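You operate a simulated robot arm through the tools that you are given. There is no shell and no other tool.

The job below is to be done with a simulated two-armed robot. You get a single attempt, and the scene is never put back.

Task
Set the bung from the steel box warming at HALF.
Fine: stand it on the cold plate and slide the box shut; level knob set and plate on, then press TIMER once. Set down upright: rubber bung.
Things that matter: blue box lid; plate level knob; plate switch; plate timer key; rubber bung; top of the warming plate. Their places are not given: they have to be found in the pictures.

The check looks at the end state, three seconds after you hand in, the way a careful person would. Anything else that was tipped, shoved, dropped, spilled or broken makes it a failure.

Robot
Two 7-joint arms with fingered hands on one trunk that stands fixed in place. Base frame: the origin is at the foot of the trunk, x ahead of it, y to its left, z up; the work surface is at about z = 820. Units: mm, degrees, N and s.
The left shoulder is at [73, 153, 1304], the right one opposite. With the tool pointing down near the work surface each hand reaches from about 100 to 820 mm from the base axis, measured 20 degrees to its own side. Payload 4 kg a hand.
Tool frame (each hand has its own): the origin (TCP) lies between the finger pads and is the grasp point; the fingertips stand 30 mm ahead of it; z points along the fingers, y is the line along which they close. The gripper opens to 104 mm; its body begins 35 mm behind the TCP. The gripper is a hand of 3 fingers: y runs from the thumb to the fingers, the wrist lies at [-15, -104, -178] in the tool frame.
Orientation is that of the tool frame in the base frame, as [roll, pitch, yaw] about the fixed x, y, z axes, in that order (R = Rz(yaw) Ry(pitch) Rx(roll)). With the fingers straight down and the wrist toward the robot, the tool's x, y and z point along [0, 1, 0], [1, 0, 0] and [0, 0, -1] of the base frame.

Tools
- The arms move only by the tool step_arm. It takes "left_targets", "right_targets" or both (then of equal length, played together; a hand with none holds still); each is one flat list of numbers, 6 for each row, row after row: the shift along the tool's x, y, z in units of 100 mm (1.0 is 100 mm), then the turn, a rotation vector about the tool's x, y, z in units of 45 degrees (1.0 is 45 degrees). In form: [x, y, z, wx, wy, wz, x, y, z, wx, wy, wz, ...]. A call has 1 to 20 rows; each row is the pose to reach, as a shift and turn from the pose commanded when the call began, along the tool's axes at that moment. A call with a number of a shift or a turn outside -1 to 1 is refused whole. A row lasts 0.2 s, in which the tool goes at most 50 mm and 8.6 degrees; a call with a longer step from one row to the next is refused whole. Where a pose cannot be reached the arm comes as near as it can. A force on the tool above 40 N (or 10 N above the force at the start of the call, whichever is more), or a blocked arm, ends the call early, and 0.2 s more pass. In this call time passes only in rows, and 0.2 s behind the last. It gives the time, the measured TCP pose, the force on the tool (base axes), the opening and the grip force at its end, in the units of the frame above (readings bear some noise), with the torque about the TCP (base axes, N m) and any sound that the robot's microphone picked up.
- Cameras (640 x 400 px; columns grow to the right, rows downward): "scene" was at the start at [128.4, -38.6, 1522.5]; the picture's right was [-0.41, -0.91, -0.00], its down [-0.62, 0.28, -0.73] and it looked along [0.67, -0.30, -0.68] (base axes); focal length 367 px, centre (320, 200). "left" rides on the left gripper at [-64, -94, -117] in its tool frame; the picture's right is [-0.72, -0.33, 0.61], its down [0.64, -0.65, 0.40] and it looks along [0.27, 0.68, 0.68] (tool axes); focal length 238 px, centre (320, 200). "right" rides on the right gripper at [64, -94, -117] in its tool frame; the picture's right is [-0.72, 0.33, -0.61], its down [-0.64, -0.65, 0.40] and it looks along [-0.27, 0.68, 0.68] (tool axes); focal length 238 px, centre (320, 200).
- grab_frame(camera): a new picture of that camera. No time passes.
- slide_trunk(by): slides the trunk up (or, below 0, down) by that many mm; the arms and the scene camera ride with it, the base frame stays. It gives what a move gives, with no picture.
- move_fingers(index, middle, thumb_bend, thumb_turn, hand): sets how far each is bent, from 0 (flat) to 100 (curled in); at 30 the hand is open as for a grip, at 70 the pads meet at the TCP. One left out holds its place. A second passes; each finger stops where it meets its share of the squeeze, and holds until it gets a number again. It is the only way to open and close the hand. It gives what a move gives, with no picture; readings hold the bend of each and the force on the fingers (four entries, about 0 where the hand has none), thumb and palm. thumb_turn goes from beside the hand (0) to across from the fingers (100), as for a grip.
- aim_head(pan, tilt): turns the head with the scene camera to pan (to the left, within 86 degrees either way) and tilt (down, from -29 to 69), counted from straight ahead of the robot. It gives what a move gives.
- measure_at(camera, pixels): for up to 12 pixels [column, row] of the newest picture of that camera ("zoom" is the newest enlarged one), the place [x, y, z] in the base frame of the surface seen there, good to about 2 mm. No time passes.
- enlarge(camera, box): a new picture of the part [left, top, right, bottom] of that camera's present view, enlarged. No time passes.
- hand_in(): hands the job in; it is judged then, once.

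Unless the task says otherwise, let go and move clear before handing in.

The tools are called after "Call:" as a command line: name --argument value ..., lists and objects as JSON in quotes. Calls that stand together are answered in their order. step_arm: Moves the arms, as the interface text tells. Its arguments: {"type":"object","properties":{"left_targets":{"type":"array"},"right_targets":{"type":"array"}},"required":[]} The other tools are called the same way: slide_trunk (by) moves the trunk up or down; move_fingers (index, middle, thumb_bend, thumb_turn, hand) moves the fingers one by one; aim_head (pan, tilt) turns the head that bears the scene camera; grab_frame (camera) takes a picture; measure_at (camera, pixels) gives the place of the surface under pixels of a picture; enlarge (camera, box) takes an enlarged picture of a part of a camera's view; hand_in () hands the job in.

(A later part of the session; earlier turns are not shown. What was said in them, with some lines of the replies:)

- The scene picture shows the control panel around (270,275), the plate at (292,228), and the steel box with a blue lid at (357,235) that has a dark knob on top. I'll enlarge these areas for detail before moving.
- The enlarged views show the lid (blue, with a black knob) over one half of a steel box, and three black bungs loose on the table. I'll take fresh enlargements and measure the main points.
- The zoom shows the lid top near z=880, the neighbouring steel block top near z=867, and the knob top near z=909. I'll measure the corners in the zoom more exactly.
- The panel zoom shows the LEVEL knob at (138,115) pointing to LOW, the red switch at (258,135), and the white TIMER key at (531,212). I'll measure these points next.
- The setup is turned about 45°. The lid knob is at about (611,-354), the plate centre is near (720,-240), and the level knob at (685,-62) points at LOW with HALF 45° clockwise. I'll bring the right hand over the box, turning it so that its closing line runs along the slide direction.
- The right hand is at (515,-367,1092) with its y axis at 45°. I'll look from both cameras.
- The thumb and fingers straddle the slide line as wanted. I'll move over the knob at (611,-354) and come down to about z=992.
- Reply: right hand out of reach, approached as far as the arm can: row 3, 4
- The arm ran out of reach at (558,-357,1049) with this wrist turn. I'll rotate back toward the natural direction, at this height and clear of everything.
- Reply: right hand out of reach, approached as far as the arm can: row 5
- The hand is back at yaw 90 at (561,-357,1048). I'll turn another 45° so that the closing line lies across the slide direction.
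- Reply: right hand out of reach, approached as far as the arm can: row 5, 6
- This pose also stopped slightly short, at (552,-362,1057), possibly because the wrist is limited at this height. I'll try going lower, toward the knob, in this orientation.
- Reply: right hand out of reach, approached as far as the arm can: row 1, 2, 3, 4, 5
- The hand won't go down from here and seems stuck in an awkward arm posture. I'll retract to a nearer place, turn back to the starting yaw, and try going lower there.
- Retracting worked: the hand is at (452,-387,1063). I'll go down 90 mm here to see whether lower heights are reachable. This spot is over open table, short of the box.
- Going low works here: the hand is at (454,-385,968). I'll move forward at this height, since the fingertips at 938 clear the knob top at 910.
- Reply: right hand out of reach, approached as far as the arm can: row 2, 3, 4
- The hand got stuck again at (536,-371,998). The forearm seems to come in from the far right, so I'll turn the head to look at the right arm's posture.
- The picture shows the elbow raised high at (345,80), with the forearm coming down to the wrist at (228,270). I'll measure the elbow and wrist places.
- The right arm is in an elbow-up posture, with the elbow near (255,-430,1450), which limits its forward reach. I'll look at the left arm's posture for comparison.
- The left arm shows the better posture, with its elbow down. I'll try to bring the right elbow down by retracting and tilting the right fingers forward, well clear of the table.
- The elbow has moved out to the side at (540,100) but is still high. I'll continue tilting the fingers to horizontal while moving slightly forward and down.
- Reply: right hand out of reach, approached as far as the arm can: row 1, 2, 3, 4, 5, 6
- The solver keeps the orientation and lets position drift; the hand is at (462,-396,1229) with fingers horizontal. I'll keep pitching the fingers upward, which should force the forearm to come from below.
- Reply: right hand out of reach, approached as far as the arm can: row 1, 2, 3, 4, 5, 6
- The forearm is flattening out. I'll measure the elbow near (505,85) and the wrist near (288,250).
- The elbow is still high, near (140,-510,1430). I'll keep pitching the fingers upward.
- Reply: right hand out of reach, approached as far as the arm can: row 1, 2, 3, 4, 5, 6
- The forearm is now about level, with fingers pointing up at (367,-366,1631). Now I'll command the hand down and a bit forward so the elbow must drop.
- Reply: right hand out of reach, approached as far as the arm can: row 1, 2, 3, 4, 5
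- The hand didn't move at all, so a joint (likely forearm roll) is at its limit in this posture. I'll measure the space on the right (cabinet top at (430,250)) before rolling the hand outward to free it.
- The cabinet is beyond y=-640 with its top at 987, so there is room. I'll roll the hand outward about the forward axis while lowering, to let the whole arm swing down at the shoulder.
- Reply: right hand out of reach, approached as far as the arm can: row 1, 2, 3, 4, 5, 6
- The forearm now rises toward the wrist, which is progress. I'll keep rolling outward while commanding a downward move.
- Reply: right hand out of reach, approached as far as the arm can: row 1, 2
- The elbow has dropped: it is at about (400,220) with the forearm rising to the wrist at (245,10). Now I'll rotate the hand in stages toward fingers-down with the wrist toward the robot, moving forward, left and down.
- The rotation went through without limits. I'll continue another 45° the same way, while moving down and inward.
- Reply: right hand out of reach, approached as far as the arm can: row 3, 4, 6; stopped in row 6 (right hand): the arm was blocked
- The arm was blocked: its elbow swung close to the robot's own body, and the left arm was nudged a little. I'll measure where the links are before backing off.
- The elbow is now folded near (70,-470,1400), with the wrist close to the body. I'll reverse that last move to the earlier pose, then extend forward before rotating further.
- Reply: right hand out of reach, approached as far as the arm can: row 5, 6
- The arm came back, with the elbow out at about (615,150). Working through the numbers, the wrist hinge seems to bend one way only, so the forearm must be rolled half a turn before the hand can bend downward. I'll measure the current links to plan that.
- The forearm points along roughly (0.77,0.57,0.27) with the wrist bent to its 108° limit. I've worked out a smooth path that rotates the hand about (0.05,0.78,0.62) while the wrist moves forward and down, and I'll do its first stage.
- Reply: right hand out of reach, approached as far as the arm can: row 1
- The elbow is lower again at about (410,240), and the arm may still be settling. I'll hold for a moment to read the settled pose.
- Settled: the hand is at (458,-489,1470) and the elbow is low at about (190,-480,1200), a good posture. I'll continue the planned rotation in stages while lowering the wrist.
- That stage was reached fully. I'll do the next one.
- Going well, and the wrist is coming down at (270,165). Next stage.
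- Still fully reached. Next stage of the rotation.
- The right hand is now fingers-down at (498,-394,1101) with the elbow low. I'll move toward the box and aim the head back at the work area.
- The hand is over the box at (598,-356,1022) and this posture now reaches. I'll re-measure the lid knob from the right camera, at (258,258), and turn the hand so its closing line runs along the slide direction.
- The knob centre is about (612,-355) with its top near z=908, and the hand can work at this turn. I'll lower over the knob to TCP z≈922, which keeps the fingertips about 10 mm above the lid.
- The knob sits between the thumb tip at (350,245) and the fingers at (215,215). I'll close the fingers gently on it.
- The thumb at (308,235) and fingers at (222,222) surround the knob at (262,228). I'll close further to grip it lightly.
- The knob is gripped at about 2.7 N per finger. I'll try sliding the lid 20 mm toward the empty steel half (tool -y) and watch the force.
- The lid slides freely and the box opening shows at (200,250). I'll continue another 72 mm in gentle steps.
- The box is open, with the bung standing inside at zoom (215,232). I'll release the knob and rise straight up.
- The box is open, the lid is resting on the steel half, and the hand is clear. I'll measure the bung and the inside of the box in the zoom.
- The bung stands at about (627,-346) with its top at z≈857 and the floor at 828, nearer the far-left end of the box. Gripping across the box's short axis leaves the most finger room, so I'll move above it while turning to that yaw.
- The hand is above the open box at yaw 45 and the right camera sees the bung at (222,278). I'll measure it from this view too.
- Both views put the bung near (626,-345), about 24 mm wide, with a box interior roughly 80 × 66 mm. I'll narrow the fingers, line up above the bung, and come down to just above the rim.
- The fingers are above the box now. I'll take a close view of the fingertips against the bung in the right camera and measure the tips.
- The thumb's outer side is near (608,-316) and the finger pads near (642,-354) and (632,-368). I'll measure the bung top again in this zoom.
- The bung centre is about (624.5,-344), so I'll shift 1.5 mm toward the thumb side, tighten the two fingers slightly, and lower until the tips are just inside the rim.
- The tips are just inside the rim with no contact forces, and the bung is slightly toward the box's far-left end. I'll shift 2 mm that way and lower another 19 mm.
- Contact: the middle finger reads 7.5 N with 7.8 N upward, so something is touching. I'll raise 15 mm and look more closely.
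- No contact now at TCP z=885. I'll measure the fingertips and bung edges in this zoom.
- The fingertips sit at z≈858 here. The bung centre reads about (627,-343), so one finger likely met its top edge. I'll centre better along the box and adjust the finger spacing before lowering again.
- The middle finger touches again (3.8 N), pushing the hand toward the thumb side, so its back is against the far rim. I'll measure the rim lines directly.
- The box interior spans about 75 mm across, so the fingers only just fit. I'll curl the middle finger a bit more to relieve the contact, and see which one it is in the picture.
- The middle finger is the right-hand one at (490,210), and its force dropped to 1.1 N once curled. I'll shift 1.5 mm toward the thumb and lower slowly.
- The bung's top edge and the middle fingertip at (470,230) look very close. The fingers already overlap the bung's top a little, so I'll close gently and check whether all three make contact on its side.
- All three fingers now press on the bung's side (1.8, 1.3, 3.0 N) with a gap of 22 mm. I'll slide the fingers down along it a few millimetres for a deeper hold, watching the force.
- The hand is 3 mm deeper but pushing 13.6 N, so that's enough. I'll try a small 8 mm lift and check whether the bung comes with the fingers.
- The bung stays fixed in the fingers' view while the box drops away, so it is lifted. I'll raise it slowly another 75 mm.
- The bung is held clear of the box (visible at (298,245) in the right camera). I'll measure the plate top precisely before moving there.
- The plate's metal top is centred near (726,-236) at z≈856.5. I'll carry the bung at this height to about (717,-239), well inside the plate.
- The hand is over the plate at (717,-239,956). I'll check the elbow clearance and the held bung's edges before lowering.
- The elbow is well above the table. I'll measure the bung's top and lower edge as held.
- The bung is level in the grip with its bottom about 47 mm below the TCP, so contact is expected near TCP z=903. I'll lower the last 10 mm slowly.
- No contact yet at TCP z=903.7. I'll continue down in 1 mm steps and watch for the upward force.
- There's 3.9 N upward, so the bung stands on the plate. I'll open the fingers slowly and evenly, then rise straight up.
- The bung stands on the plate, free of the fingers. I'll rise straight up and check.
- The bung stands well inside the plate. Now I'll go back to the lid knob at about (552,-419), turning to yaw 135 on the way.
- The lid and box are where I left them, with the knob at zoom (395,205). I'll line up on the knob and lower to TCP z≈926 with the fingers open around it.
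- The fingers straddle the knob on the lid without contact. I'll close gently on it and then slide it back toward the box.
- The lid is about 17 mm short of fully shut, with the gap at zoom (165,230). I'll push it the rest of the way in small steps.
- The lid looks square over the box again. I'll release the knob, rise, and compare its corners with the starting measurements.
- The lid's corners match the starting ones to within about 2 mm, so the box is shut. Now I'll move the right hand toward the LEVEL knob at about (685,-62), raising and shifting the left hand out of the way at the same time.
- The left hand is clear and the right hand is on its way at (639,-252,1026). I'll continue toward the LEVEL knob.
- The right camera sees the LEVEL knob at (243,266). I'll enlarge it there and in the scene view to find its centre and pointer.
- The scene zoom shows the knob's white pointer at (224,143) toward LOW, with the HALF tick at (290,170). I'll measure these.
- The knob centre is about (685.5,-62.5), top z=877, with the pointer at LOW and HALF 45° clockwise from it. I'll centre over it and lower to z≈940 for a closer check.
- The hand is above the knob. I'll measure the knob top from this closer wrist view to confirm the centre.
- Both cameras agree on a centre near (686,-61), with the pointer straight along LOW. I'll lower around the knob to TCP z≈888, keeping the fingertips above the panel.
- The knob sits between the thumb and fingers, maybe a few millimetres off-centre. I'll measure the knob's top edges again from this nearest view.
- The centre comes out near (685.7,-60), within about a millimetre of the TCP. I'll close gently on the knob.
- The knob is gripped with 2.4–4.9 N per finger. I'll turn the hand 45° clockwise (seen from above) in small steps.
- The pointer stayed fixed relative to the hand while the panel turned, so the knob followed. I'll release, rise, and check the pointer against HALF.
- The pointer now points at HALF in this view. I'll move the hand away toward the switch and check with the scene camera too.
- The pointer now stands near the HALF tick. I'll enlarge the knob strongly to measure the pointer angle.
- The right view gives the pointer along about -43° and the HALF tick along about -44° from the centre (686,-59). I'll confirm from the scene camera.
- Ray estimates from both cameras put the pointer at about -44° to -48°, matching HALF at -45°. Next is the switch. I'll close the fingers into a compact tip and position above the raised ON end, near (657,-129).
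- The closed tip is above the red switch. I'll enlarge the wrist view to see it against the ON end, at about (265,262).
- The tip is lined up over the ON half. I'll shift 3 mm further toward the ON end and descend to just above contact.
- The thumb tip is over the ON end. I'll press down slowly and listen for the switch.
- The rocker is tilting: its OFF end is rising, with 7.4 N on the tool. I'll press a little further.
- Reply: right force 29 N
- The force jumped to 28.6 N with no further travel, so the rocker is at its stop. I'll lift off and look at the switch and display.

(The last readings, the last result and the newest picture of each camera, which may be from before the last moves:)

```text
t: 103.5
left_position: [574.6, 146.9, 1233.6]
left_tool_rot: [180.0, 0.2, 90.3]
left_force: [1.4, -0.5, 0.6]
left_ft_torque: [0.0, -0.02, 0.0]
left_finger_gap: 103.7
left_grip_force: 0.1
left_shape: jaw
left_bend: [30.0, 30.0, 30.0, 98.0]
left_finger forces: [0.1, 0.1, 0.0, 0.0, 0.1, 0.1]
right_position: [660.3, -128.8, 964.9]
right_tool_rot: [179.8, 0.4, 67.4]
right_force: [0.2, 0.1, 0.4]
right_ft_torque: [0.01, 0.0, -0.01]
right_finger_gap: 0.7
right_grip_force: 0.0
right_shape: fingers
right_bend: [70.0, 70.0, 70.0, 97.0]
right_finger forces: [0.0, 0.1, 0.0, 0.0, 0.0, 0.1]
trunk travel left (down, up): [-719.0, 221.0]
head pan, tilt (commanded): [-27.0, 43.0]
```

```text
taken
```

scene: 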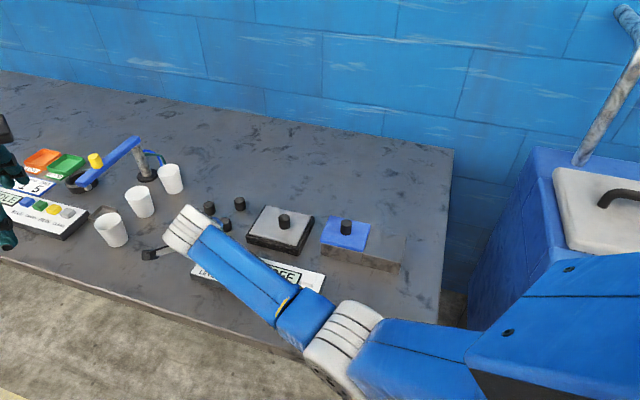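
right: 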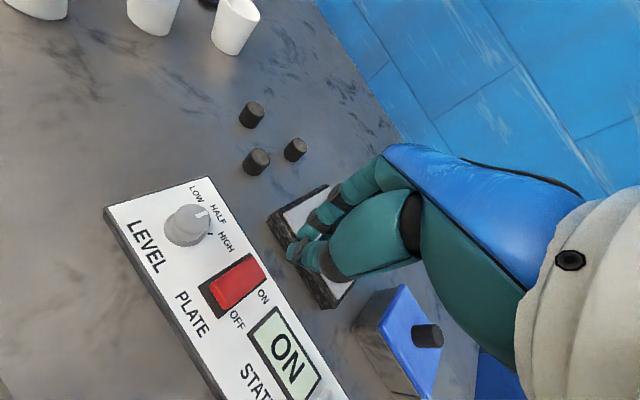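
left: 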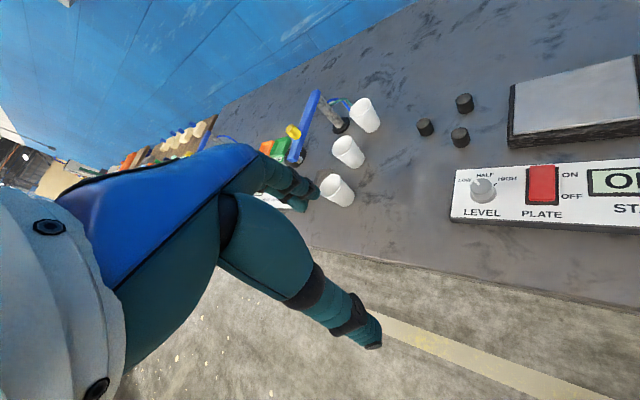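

The display reads ON and the rocker is down at ON. I'll move over to the TIMER key near (544,-227), staying high.

Call:
step_arm --right_targets '[-0.14, -0.07, 0, 0, 0, 0, -0.28, -0.14, 0, 0, 0, 0, -0.42, -0.2, 0, 0, 0, 0, -0.56, -0.27, 0, 0, 0, 0, -0.68, -0.33, 0, 0, 0, 0]'

Call:
step_arm --right_targets '[-0.14, -0.07, 0, 0, 0, 0, -0.28, -0.14, 0, 0, 0, 0, -0.42, -0.2, 0, 0, 0, 0, -0.56, -0.27, 0, 0, 0, 0, -0.67, -0.33, 0, 0, 0, 0]'

Call:
grab_frame --camera "right"

Call:
grab_frame --camera "scene"

```text
t: 104.7
left_position: [573.9, 147.6, 1232.4]
left_tool_rot: [-180.0, 0.2, 90.1]
left_force: [-0.3, 0.0, 0.2]
left_ft_torque: [-0.01, 0.04, 0.02]
left_finger_gap: 103.7
left_grip_force: 0.1
left_shape: jaw
left_bend: [30.0, 30.0, 30.0, 98.0]
left_finger forces: [0.0, 0.0, 0.0, 0.1, 0.1, 0.0]
right_position: [611.9, -190.0, 976.9]
right_tool_rot: [178.1, 0.6, 67.3]
right_force: [0.2, -0.2, 0.6]
right_ft_torque: [0.0, 0.01, 0.02]
right_finger_gap: 0.6
right_grip_force: 0.2
right_shape: fingers
right_bend: [70.0, 70.0, 70.0, 97.0]
right_finger forces: [0.1, 0.0, 0.0, 0.1, 0.0, 0.0]
trunk travel left (down, up): [-719.0, 221.0]
head pan, tilt (commanded): [-27.0, 43.0]
```

```text
t: 105.9
left_position: [573.9, 146.3, 1233.5]
left_tool_rot: [-180.0, 0.1, 90.1]
left_force: [-0.6, 0.0, 0.3]
left_ft_torque: [-0.02, 0.02, -0.01]
left_finger_gap: 103.7
left_grip_force: 0.1
left_shape: jaw
left_bend: [30.0, 30.0, 30.0, 98.0]
left_finger forces: [0.0, 0.0, 0.0, 0.0, 0.0, 0.0]
right_position: [547.9, -236.7, 966.8]
right_tool_rot: [179.1, 1.0, 67.5]
right_force: [0.2, 0.7, 0.6]
right_ft_torque: [0.0, 0.01, -0.01]
right_finger_gap: 0.7
right_grip_force: 0.0
right_shape: fingers
right_bend: [70.0, 70.0, 70.0, 97.0]
right_finger forces: [0.0, 0.0, 0.0, 0.1, 0.1, 0.0]
trunk travel left (down, up): [-719.0, 221.0]
head pan, tilt (commanded): [-27.0, 43.0]
```

```text
taken
```

right: 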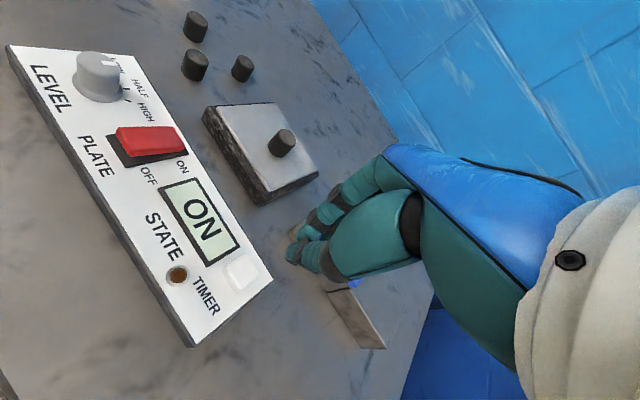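

```text
taken
```

scene: 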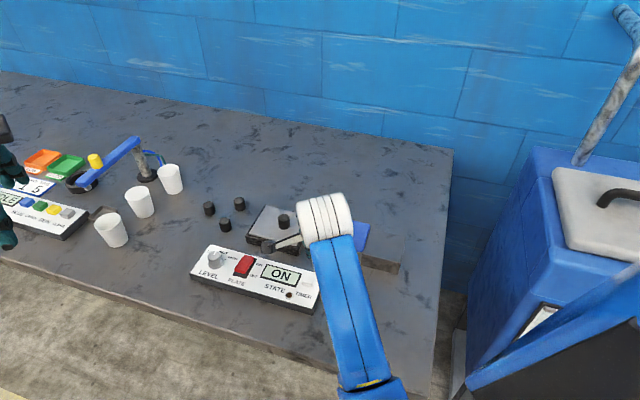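

The display still reads ON and the bung is on the plate at (283,143). The arm is settling, so I'll hold briefly and measure the TIMER key at (242,272).

Call:
step_arm --right_targets '[0, 0, 0, 0, 0, 0, 0, 0, 0, 0, 0, 0]'

Call:
enlarge --camera "right" --box '[190, 220, 320, 330]'

Call:
measure_at --camera "right" --pixels '[[242, 272], [230, 268], [245, 258], [256, 274], [240, 286], [292, 255], [300, 240], [180, 275], [220, 262], [235, 252]]'

Call:
aim_head --pan -27 --tilt 55

Call:
grab_frame --camera "scene"

```text
t: 106.5
left_position: [573.3, 146.5, 1233.7]
left_tool_rot: [-180.0, 0.1, 90.1]
left_force: [-0.1, -0.1, 0.2]
left_ft_torque: [0.01, 0.04, 0.01]
left_finger_gap: 103.8
left_grip_force: 0.1
left_shape: jaw
left_bend: [30.0, 30.0, 30.0, 98.0]
left_finger forces: [0.0, 0.0, 0.0, 0.0, 0.0, 0.1]
right_position: [548.7, -236.8, 965.0]
right_tool_rot: [179.2, 1.1, 67.4]
right_force: [0.1, -1.0, 0.3]
right_ft_torque: [0.0, -0.01, -0.02]
right_finger_gap: 0.8
right_grip_force: 0.0
right_shape: fingers
right_bend: [70.0, 70.0, 70.0, 97.0]
right_finger forces: [0.1, 0.0, 0.1, 0.0, 0.1, 0.1]
trunk travel left (down, up): [-719.0, 221.0]
head pan, tilt (commanded): [-27.0, 43.0]
```

```text
3.64 times, centred on (255, 275) of right
```

zoom: 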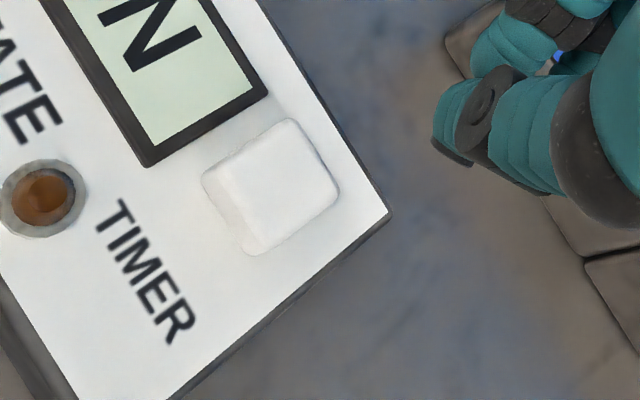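

```text
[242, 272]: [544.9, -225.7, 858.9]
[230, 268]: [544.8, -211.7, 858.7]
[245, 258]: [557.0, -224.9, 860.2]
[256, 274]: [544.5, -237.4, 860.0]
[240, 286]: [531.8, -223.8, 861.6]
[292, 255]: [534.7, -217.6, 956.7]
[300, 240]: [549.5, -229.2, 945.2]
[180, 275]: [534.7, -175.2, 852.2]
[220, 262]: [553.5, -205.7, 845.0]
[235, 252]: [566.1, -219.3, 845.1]
```

```text
t: 107.3
left_position: [573.5, 146.8, 1233.6]
left_tool_rot: [-180.0, 0.1, 90.0]
left_force: [-0.4, 0.9, -0.9]
left_ft_torque: [0.0, -0.01, 0.0]
left_finger_gap: 103.6
left_grip_force: 0.0
left_shape: jaw
left_bend: [30.0, 30.0, 30.0, 98.0]
left_finger forces: [0.0, 0.0, 0.1, 0.0, 0.0, 0.0]
right_position: [547.4, -235.7, 964.6]
right_tool_rot: [179.4, 1.1, 67.3]
right_force: [0.8, 0.3, 0.0]
right_ft_torque: [-0.01, 0.01, -0.01]
right_finger_gap: 1.0
right_grip_force: 0.0
right_shape: fingers
right_bend: [70.0, 70.0, 70.0, 97.0]
right_finger forces: [0.0, 0.0, 0.1, 0.0, 0.1, 0.0]
trunk travel left (down, up): [-719.0, 221.0]
head pan, tilt (commanded): [-27.0, 55.0]
```

```text
taken
```

scene: 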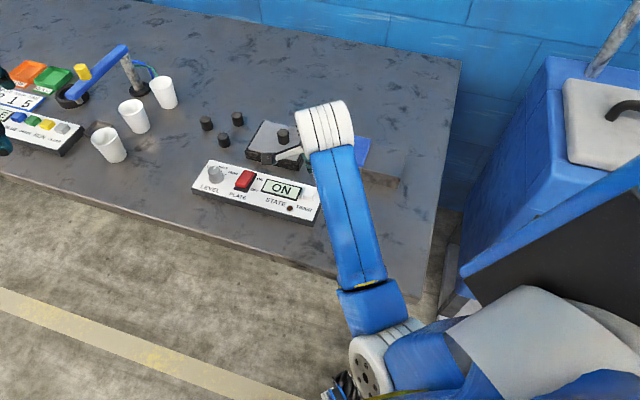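

The key's centre is about (544.3,-225.5) with its top near z=860. I'll line up the thumb tip over it and come down to about 7 mm above.

Call:
step_arm --right_targets '[0.03, 0, 0.12, 0, 0, 0, 0.074, -0.011, 0.26, 0, 0, 0, 0.074, -0.011, 0.4, 0, 0, 0, 0.074, -0.011, 0.54, 0, 0, 0, 0.074, -0.011, 0.65, 0, 0, 0, 0.074, -0.011, 0.65, 0, 0, 0]'

Call:
enlarge --camera "right" --box '[220, 200, 340, 310]'

Call:
enlarge --camera "scene" --box '[240, 120, 400, 240]'

```text
t: 108.7
left_position: [574.0, 146.6, 1232.6]
left_tool_rot: [-179.9, 0.2, 90.1]
left_force: [0.8, -0.2, -0.5]
left_ft_torque: [0.0, 0.02, 0.0]
left_finger_gap: 103.7
left_grip_force: 0.1
left_shape: jaw
left_bend: [30.0, 30.0, 30.0, 98.0]
left_finger forces: [0.0, 0.1, 0.0, 0.0, 0.0, 0.0]
right_position: [553.1, -236.9, 903.1]
right_tool_rot: [178.7, 1.7, 67.1]
right_force: [0.2, -0.2, -0.4]
right_ft_torque: [-0.01, -0.02, -0.02]
right_finger_gap: 0.8
right_grip_force: 0.1
right_shape: fingers
right_bend: [70.0, 70.0, 70.0, 97.0]
right_finger forces: [0.0, 0.1, 0.0, 0.0, 0.0, 0.0]
trunk travel left (down, up): [-719.0, 221.0]
head pan, tilt (commanded): [-27.0, 55.0]
```

```text
3.64 times, centred on (280, 255) of right
```

zoom: 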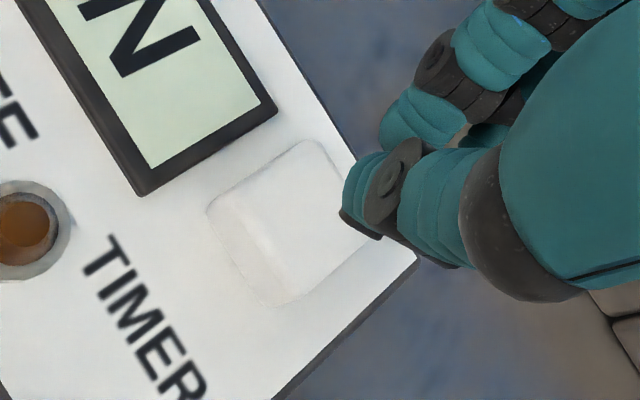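

```text
3.33 times, centred on (320, 180) of scene
```

zoom: 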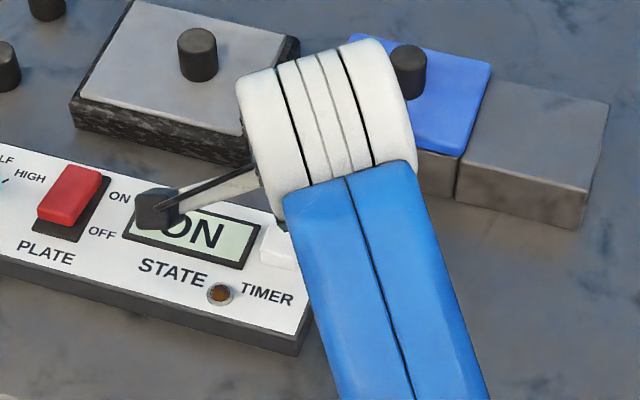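

The arm is at the edge of its wrist range here: it sits at (553,-237) instead of the target and is slightly tilted. I'll rise and turn the hand to a more comfortable yaw before pressing.

Call:
step_arm --right_targets '[0, 0, -0.2, 0, 0, 0, 0, 0, -0.4, 0, 0, -0.1, 0, 0, -0.6, 0, 0, -0.25, 0, 0, -0.6, 0, 0, -0.4, 0, 0, -0.6, 0, 0, -0.55, 0, 0, -0.6, 0, 0, -0.7, 0, 0, -0.6, 0, 0, -0.85, 0, 0, -0.6, 0, 0, -1.0]'

Call:
step_arm --right_targets '[0, 0, 0, 0, 0, 0, 0, 0, 0, 0, 0, 0]'

Call:
grab_frame --camera "right"

Call:
grab_frame --camera "scene"

```text
t: 110.5
left_position: [573.6, 146.3, 1233.4]
left_tool_rot: [180.0, 0.1, 90.0]
left_force: [1.2, -0.4, 0.3]
left_ft_torque: [0.0, -0.02, -0.04]
left_finger_gap: 103.7
left_grip_force: 0.0
left_shape: jaw
left_bend: [30.0, 30.0, 30.0, 98.0]
left_finger forces: [0.0, 0.0, 0.1, 0.0, 0.0, 0.0]
right_position: [548.5, -223.1, 959.8]
right_tool_rot: [180.0, 0.3, 112.6]
right_force: [0.2, 0.3, 0.3]
right_ft_torque: [0.01, -0.02, 0.0]
right_finger_gap: 0.9
right_grip_force: 0.0
right_shape: fingers
right_bend: [70.0, 70.0, 70.0, 97.0]
right_finger forces: [0.0, 0.1, 0.0, 0.0, 0.1, 0.0]
trunk travel left (down, up): [-719.0, 221.0]
head pan, tilt (commanded): [-27.0, 55.0]
```

```text
t: 111.1
left_position: [572.7, 145.7, 1233.1]
left_tool_rot: [-179.9, 0.1, 90.0]
left_force: [-0.2, 0.1, -0.6]
left_ft_torque: [0.02, -0.02, 0.01]
left_finger_gap: 103.7
left_grip_force: 0.0
left_shape: jaw
left_bend: [30.0, 30.0, 30.0, 98.0]
left_finger forces: [0.0, 0.0, 0.1, 0.1, 0.0, 0.0]
right_position: [548.1, -223.7, 960.3]
right_tool_rot: [180.0, 0.3, 112.5]
right_force: [-0.2, -0.6, 0.4]
right_ft_torque: [0.0, 0.01, -0.02]
right_finger_gap: 0.9
right_grip_force: 0.0
right_shape: fingers
right_bend: [70.0, 70.0, 70.0, 97.0]
right_finger forces: [0.0, 0.0, 0.0, 0.0, 0.0, 0.0]
trunk travel left (down, up): [-719.0, 221.0]
head pan, tilt (commanded): [-27.0, 55.0]
```

```text
taken
```

right: 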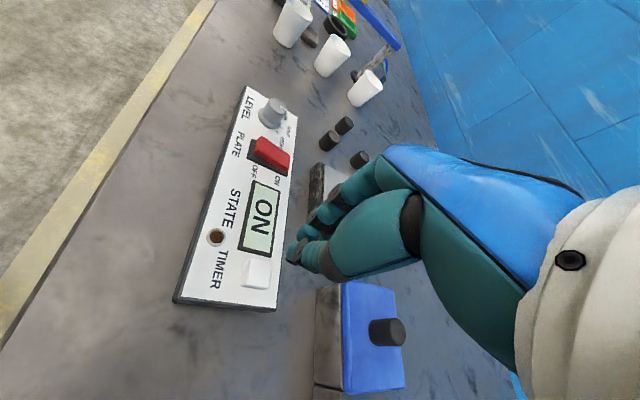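

```text
taken
```

scene: 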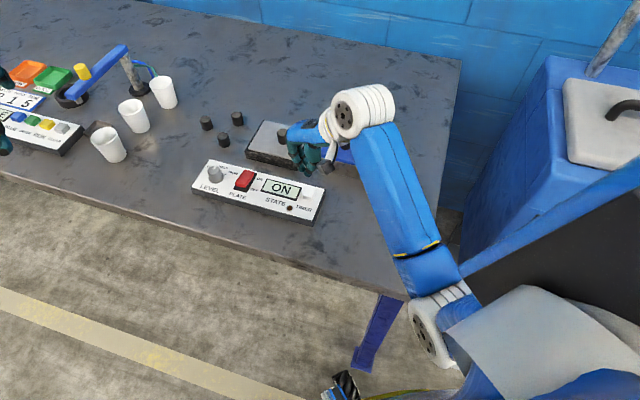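

Now the pose is clean at (548,-224,960), yaw 112. I'll shift 2 mm and descend to just above the key.

Call:
step_arm --right_targets '[0, 0.02, 0.12, 0, 0, 0, 0, 0.02, 0.26, 0, 0, 0, 0, 0.02, 0.4, 0, 0, 0, 0, 0.02, 0.52, 0, 0, 0, 0, 0.02, 0.61, 0, 0, 0, 0, 0.02, 0.61, 0, 0, 0]'

Call:
enlarge --camera "right" --box '[220, 200, 340, 310]'

Call:
enlarge --camera "scene" --box '[250, 130, 370, 230]'

```text
t: 112.5
left_position: [573.5, 146.7, 1232.5]
left_tool_rot: [179.9, 0.1, 90.1]
left_force: [0.3, -1.3, 0.1]
left_ft_torque: [-0.01, -0.02, 0.02]
left_finger_gap: 103.6
left_grip_force: 0.0
left_shape: jaw
left_bend: [30.0, 30.0, 30.0, 98.0]
left_finger forces: [0.1, 0.0, 0.1, 0.0, 0.1, 0.1]
right_position: [550.8, -223.2, 897.6]
right_tool_rot: [-180.0, 0.3, 112.5]
right_force: [0.3, -0.1, 0.4]
right_ft_torque: [-0.03, 0.01, -0.01]
right_finger_gap: 0.9
right_grip_force: 0.2
right_shape: fingers
right_bend: [70.0, 70.0, 70.0, 97.0]
right_finger forces: [0.0, 0.0, 0.0, 0.0, 0.0, 0.0]
trunk travel left (down, up): [-719.0, 221.0]
head pan, tilt (commanded): [-27.0, 55.0]
```

```text
3.64 times, centred on (280, 255) of right
```

zoom: 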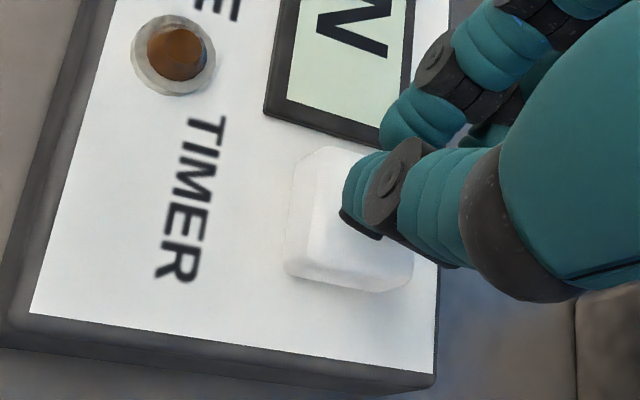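

```text
4.00 times, centred on (310, 180) of scene
```

zoom: 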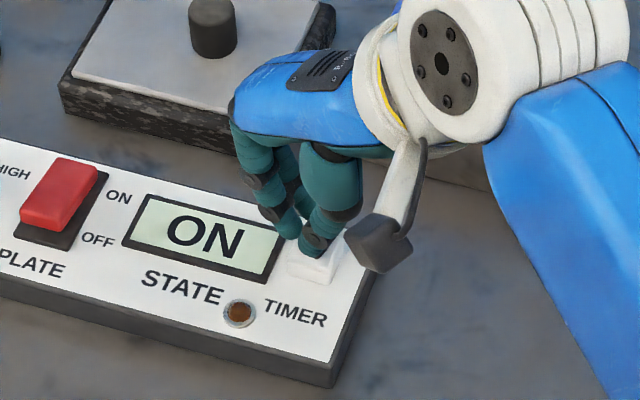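

The thumb tip is over the key at (360,210). I'll shift 3 mm away from the display edge and press down slowly, watching force and sound.

Call:
step_arm --right_targets '[-0.011, -0.027, 0, 0, 0, 0, -0.011, -0.027, 0.03, 0, 0, 0, -0.011, -0.027, 0.05, 0, 0, 0, -0.011, -0.027, 0.07, 0, 0, 0, -0.011, -0.027, 0.085, 0, 0, 0]'

Call:
enlarge --camera "right" --box '[220, 200, 340, 310]'

```text
t: 113.7
left_position: [573.3, 146.9, 1233.1]
left_tool_rot: [180.0, 0.1, 90.1]
left_force: [-0.2, -0.3, 0.2]
left_ft_torque: [0.03, 0.01, 0.0]
left_finger_gap: 103.7
left_grip_force: 0.1
left_shape: jaw
left_bend: [30.0, 30.0, 30.0, 98.0]
left_finger forces: [0.0, 0.0, 0.1, 0.0, 0.0, 0.0]
right_position: [549.4, -225.8, 889.6]
right_tool_rot: [-179.9, 0.3, 112.4]
right_force: [0.3, 0.0, 0.0]
right_ft_torque: [0.0, 0.01, -0.01]
right_finger_gap: 1.1
right_grip_force: 0.7
right_shape: fingers
right_bend: [70.0, 70.0, 70.0, 98.0]
right_finger forces: [0.0, 0.0, 0.1, 0.0, 0.6, 0.1]
trunk travel left (down, up): [-719.0, 221.0]
head pan, tilt (commanded): [-27.0, 55.0]
```

```text
3.64 times, centred on (280, 255) of right
```

zoom: 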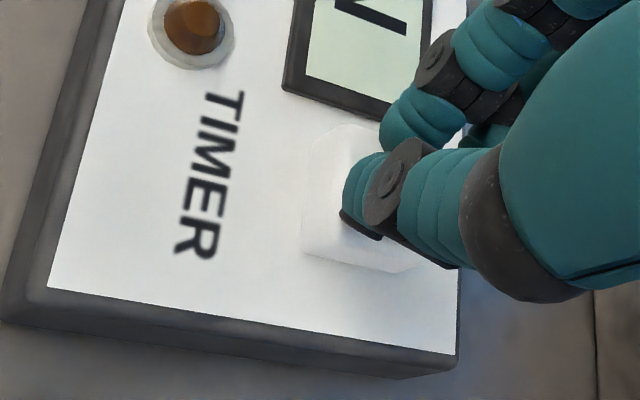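

The thumb just touches the key (0.6 N). I'll press on in 1 mm steps.

Call:
step_arm --right_targets '[0, 0, 0.012, 0, 0, 0, 0, 0, 0.024, 0, 0, 0, 0, 0, 0.036, 0, 0, 0, 0, 0, 0.045, 0, 0, 0]'

Call:
enlarge --camera "right" --box '[220, 180, 340, 310]'

```text
t: 114.7
left_position: [572.6, 146.3, 1233.9]
left_tool_rot: [-180.0, 0.1, 90.1]
left_force: [-0.4, -0.2, 0.4]
left_ft_torque: [0.02, 0.0, 0.0]
left_finger_gap: 103.7
left_grip_force: 0.1
left_shape: jaw
left_bend: [30.0, 30.0, 30.0, 98.0]
left_finger forces: [0.0, 0.0, 0.1, 0.1, 0.1, 0.1]
right_position: [550.1, -225.4, 885.8]
right_tool_rot: [179.8, 0.3, 112.5]
right_force: [0.6, 0.5, 2.7]
right_ft_torque: [0.01, 0.07, -0.02]
right_finger_gap: 0.8
right_grip_force: 1.2
right_shape: fingers
right_bend: [70.0, 70.0, 70.0, 97.0]
right_finger forces: [0.0, 0.0, 0.0, 0.0, 2.5, 0.1]
trunk travel left (down, up): [-719.0, 221.0]
head pan, tilt (commanded): [-27.0, 55.0]
heard: click
```

```text
3.08 times, centred on (280, 245) of right
```

zoom: 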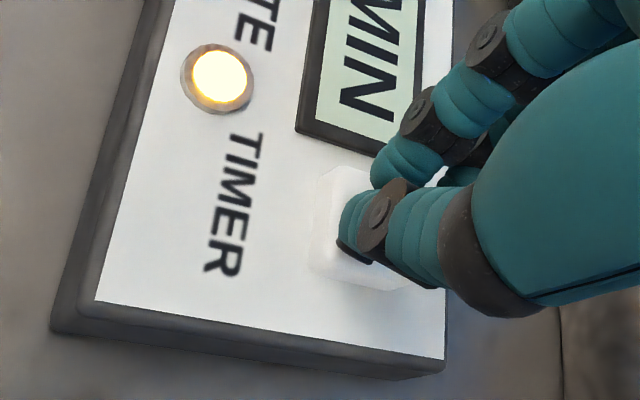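

A click was heard, the lamp is lit, and the display now shows minutes. I'll lift straight off at once so the key is pressed only once.

Call:
step_arm --right_targets '[0, 0, -0.1, 0, 0, 0, 0, 0, -0.3, 0, 0, 0, 0, 0, -0.6, 0, 0, 0, 0, 0, -0.98, 0, 0, 0]'

Call:
grab_frame --camera "right"

Call:
enlarge --camera "scene" --box '[180, 100, 380, 240]'

```text
t: 115.7
left_position: [572.6, 145.8, 1233.5]
left_tool_rot: [-180.0, 0.1, 90.1]
left_force: [0.1, 0.0, -0.2]
left_ft_torque: [0.0, 0.0, 0.0]
left_finger_gap: 103.8
left_grip_force: 0.0
left_shape: jaw
left_bend: [30.0, 30.0, 30.0, 98.0]
left_finger forces: [0.1, 0.0, 0.0, 0.1, 0.0, 0.0]
right_position: [550.0, -225.0, 984.3]
right_tool_rot: [179.9, 0.3, 112.6]
right_force: [0.8, 0.2, -0.1]
right_ft_torque: [-0.03, -0.01, -0.02]
right_finger_gap: 0.9
right_grip_force: 0.0
right_shape: fingers
right_bend: [70.0, 70.0, 70.0, 97.0]
right_finger forces: [0.0, 0.0, 0.0, 0.0, 0.0, 0.0]
trunk travel left (down, up): [-719.0, 221.0]
head pan, tilt (commanded): [-27.0, 55.0]
```

```text
taken
```

right: 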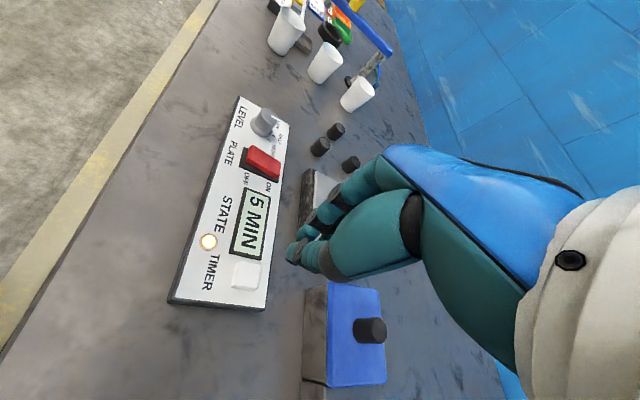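

```text
2.86 times, centred on (280, 170) of scene
```

zoom: 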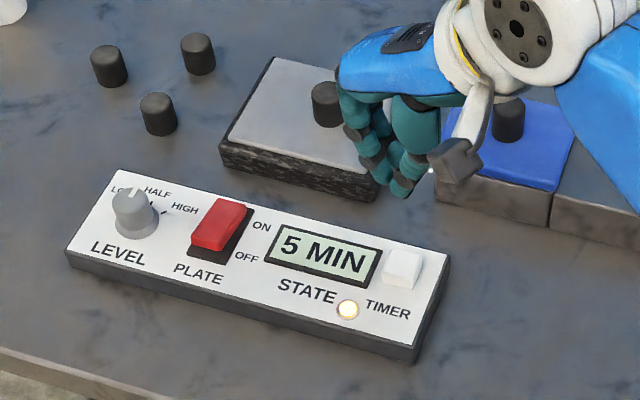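

The display reads "5 MIN", the lamp is lit and the key is released. I'll move the right hand up and away to the side, clear of everything, then inspect the end state.

Call:
step_arm --right_targets '[0, 0, -0.25, 0, 0, 0, 0, 0, -0.5, 0, 0, 0, -0.1, -0.15, -0.7, 0, 0, 0, -0.25, -0.35, -0.9, 0, 0, 0, -0.4, -0.55, -0.95, 0, 0, 0, -0.5, -0.7, -0.95, 0, 0, 0]'

Call:
aim_head --pan -22 --tilt 43

Call:
grab_frame --camera "scene"

```text
t: 117.1
left_position: [572.3, 144.9, 1233.2]
left_tool_rot: [-179.9, 0.0, 90.2]
left_force: [-0.1, -0.5, -0.3]
left_ft_torque: [-0.02, 0.02, -0.02]
left_finger_gap: 103.7
left_grip_force: 0.1
left_shape: jaw
left_bend: [30.0, 30.0, 30.0, 98.0]
left_finger forces: [0.1, 0.1, 0.0, 0.0, 0.1, 0.1]
right_position: [503.4, -299.5, 1078.4]
right_tool_rot: [179.9, 0.2, 112.5]
right_force: [0.4, 0.4, -0.6]
right_ft_torque: [-0.03, -0.02, -0.02]
right_finger_gap: 0.8
right_grip_force: 0.1
right_shape: fingers
right_bend: [70.0, 70.0, 70.0, 97.0]
right_finger forces: [0.0, 0.0, 0.0, 0.0, 0.0, 0.0]
trunk travel left (down, up): [-719.0, 221.0]
head pan, tilt (commanded): [-27.0, 55.0]
```

```text
t: 117.8
left_position: [573.6, 145.3, 1232.8]
left_tool_rot: [179.9, 0.1, 90.2]
left_force: [-0.2, 0.4, -0.6]
left_ft_torque: [0.03, 0.01, -0.04]
left_finger_gap: 103.9
left_grip_force: 0.1
left_shape: jaw
left_bend: [30.0, 30.0, 30.0, 98.0]
left_finger forces: [0.0, 0.0, 0.0, 0.0, 0.1, 0.0]
right_position: [504.5, -297.7, 1079.3]
right_tool_rot: [179.9, 0.3, 112.5]
right_force: [-0.4, 0.1, -0.8]
right_ft_torque: [-0.02, 0.03, -0.01]
right_finger_gap: 1.0
right_grip_force: 0.1
right_shape: fingers
right_bend: [70.0, 70.0, 70.0, 97.0]
right_finger forces: [0.0, 0.1, 0.0, 0.0, 0.0, 0.0]
trunk travel left (down, up): [-719.0, 221.0]
head pan, tilt (commanded): [-22.0, 43.0]
```

```text
taken
```

scene: 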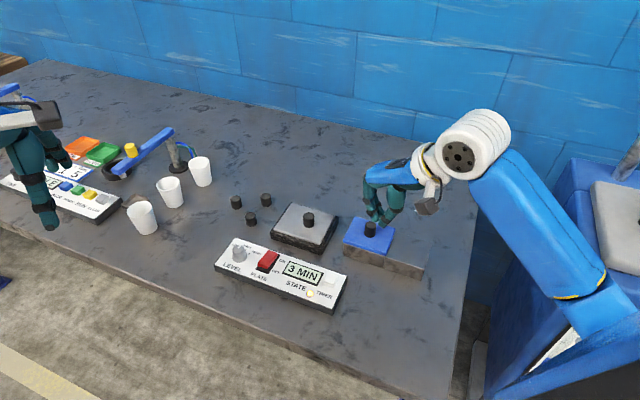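

The bung stands on the plate and the lid is shut. The display now seems to read "3 MIN", so I'll zoom in on the panel.

Call:
enlarge --camera "scene" --box '[205, 180, 435, 320]'

Call:
enlarge --camera "scene" --box '[225, 230, 275, 275]'

```text
2.78 times, centred on (320, 250) of scene
```

zoom: 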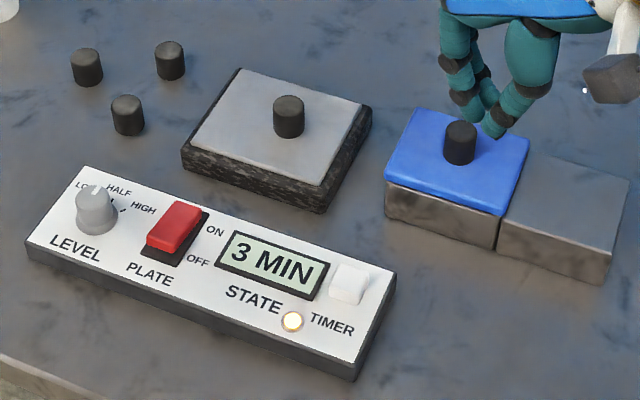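

```text
8.89 times, centred on (250, 252) of scene
```

zoom: 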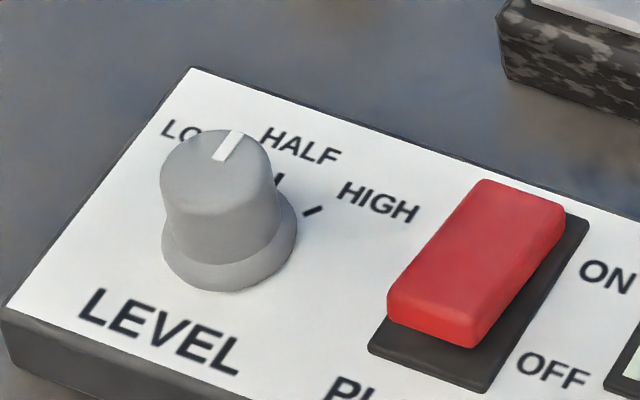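

The timer is counting down and the plate is on. I'll check the pointer angle once more with a strong zoom; no time passes for pictures.

Call:
enlarge --camera "scene" --box '[228, 238, 260, 266]'

Call:
enlarge --camera "right" --box '[200, 60, 300, 160]'

```text
14.29 times, centred on (244, 252) of scene
```

zoom: 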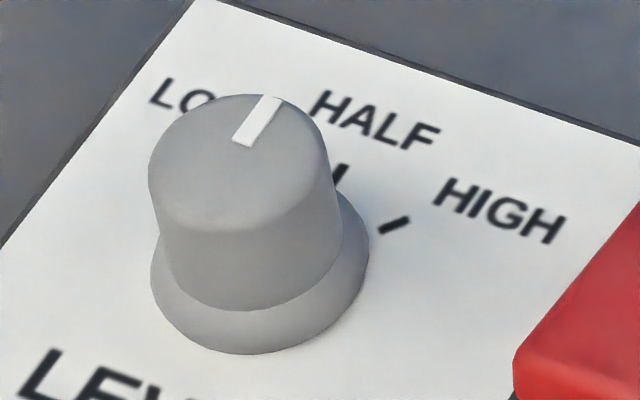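

```text
4.00 times, centred on (250, 110) of right
```

zoom: 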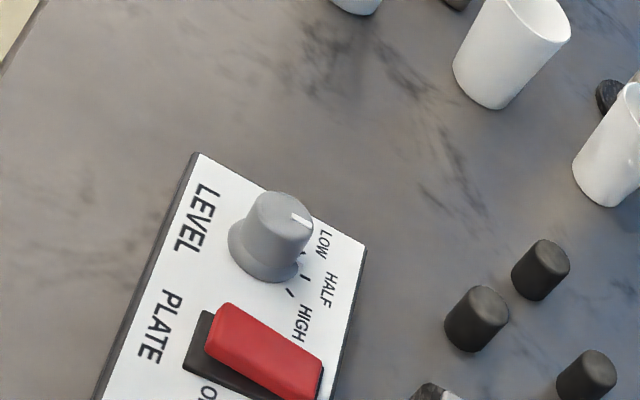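

The pointer lies within about 3° of HALF, the display counts down with the lamp lit, the plate switch is ON, the bung stands upright on the plate and the lid is shut. Both hands are clear, so I'm handing in now.

Call:
hand_in

```text
The job is handed in.
```

I've handed the job in. I don't know the judge's result, but everything the task asked for was done in my last pictures:

- **Bung:** it came out of the steel box and stands upright, well inside the plate's metal top. I put it there before switching the plate on.
- **Box:** the blue lid is slid shut, with its corners within about 3 mm of where they started.
- **Level knob:** it is turned from LOW to HALF, with the pointer within about 3° of the mark by my estimate.
- **Plate switch:** it is pressed to ON, and the display read ON before I touched TIMER.
- **TIMER:** I pressed it once and heard one click. The lamp lit, and the display showed "5 MIN", then "3 MIN" about two seconds later.

**Timer at the check:** it counts down at roughly a minute per second. It may be near zero when the check looks, three seconds after hand-in.

**Things touched along the way:**
- The right arm bumped the robot's own body early on while I was getting it into a workable posture. It shook the left arm slightly, and nothing on the table was touched.
- The fingers also rubbed inside the box while gripping the bung, but the box did not move.

Both hands were empty and clear of everything when I handed in.
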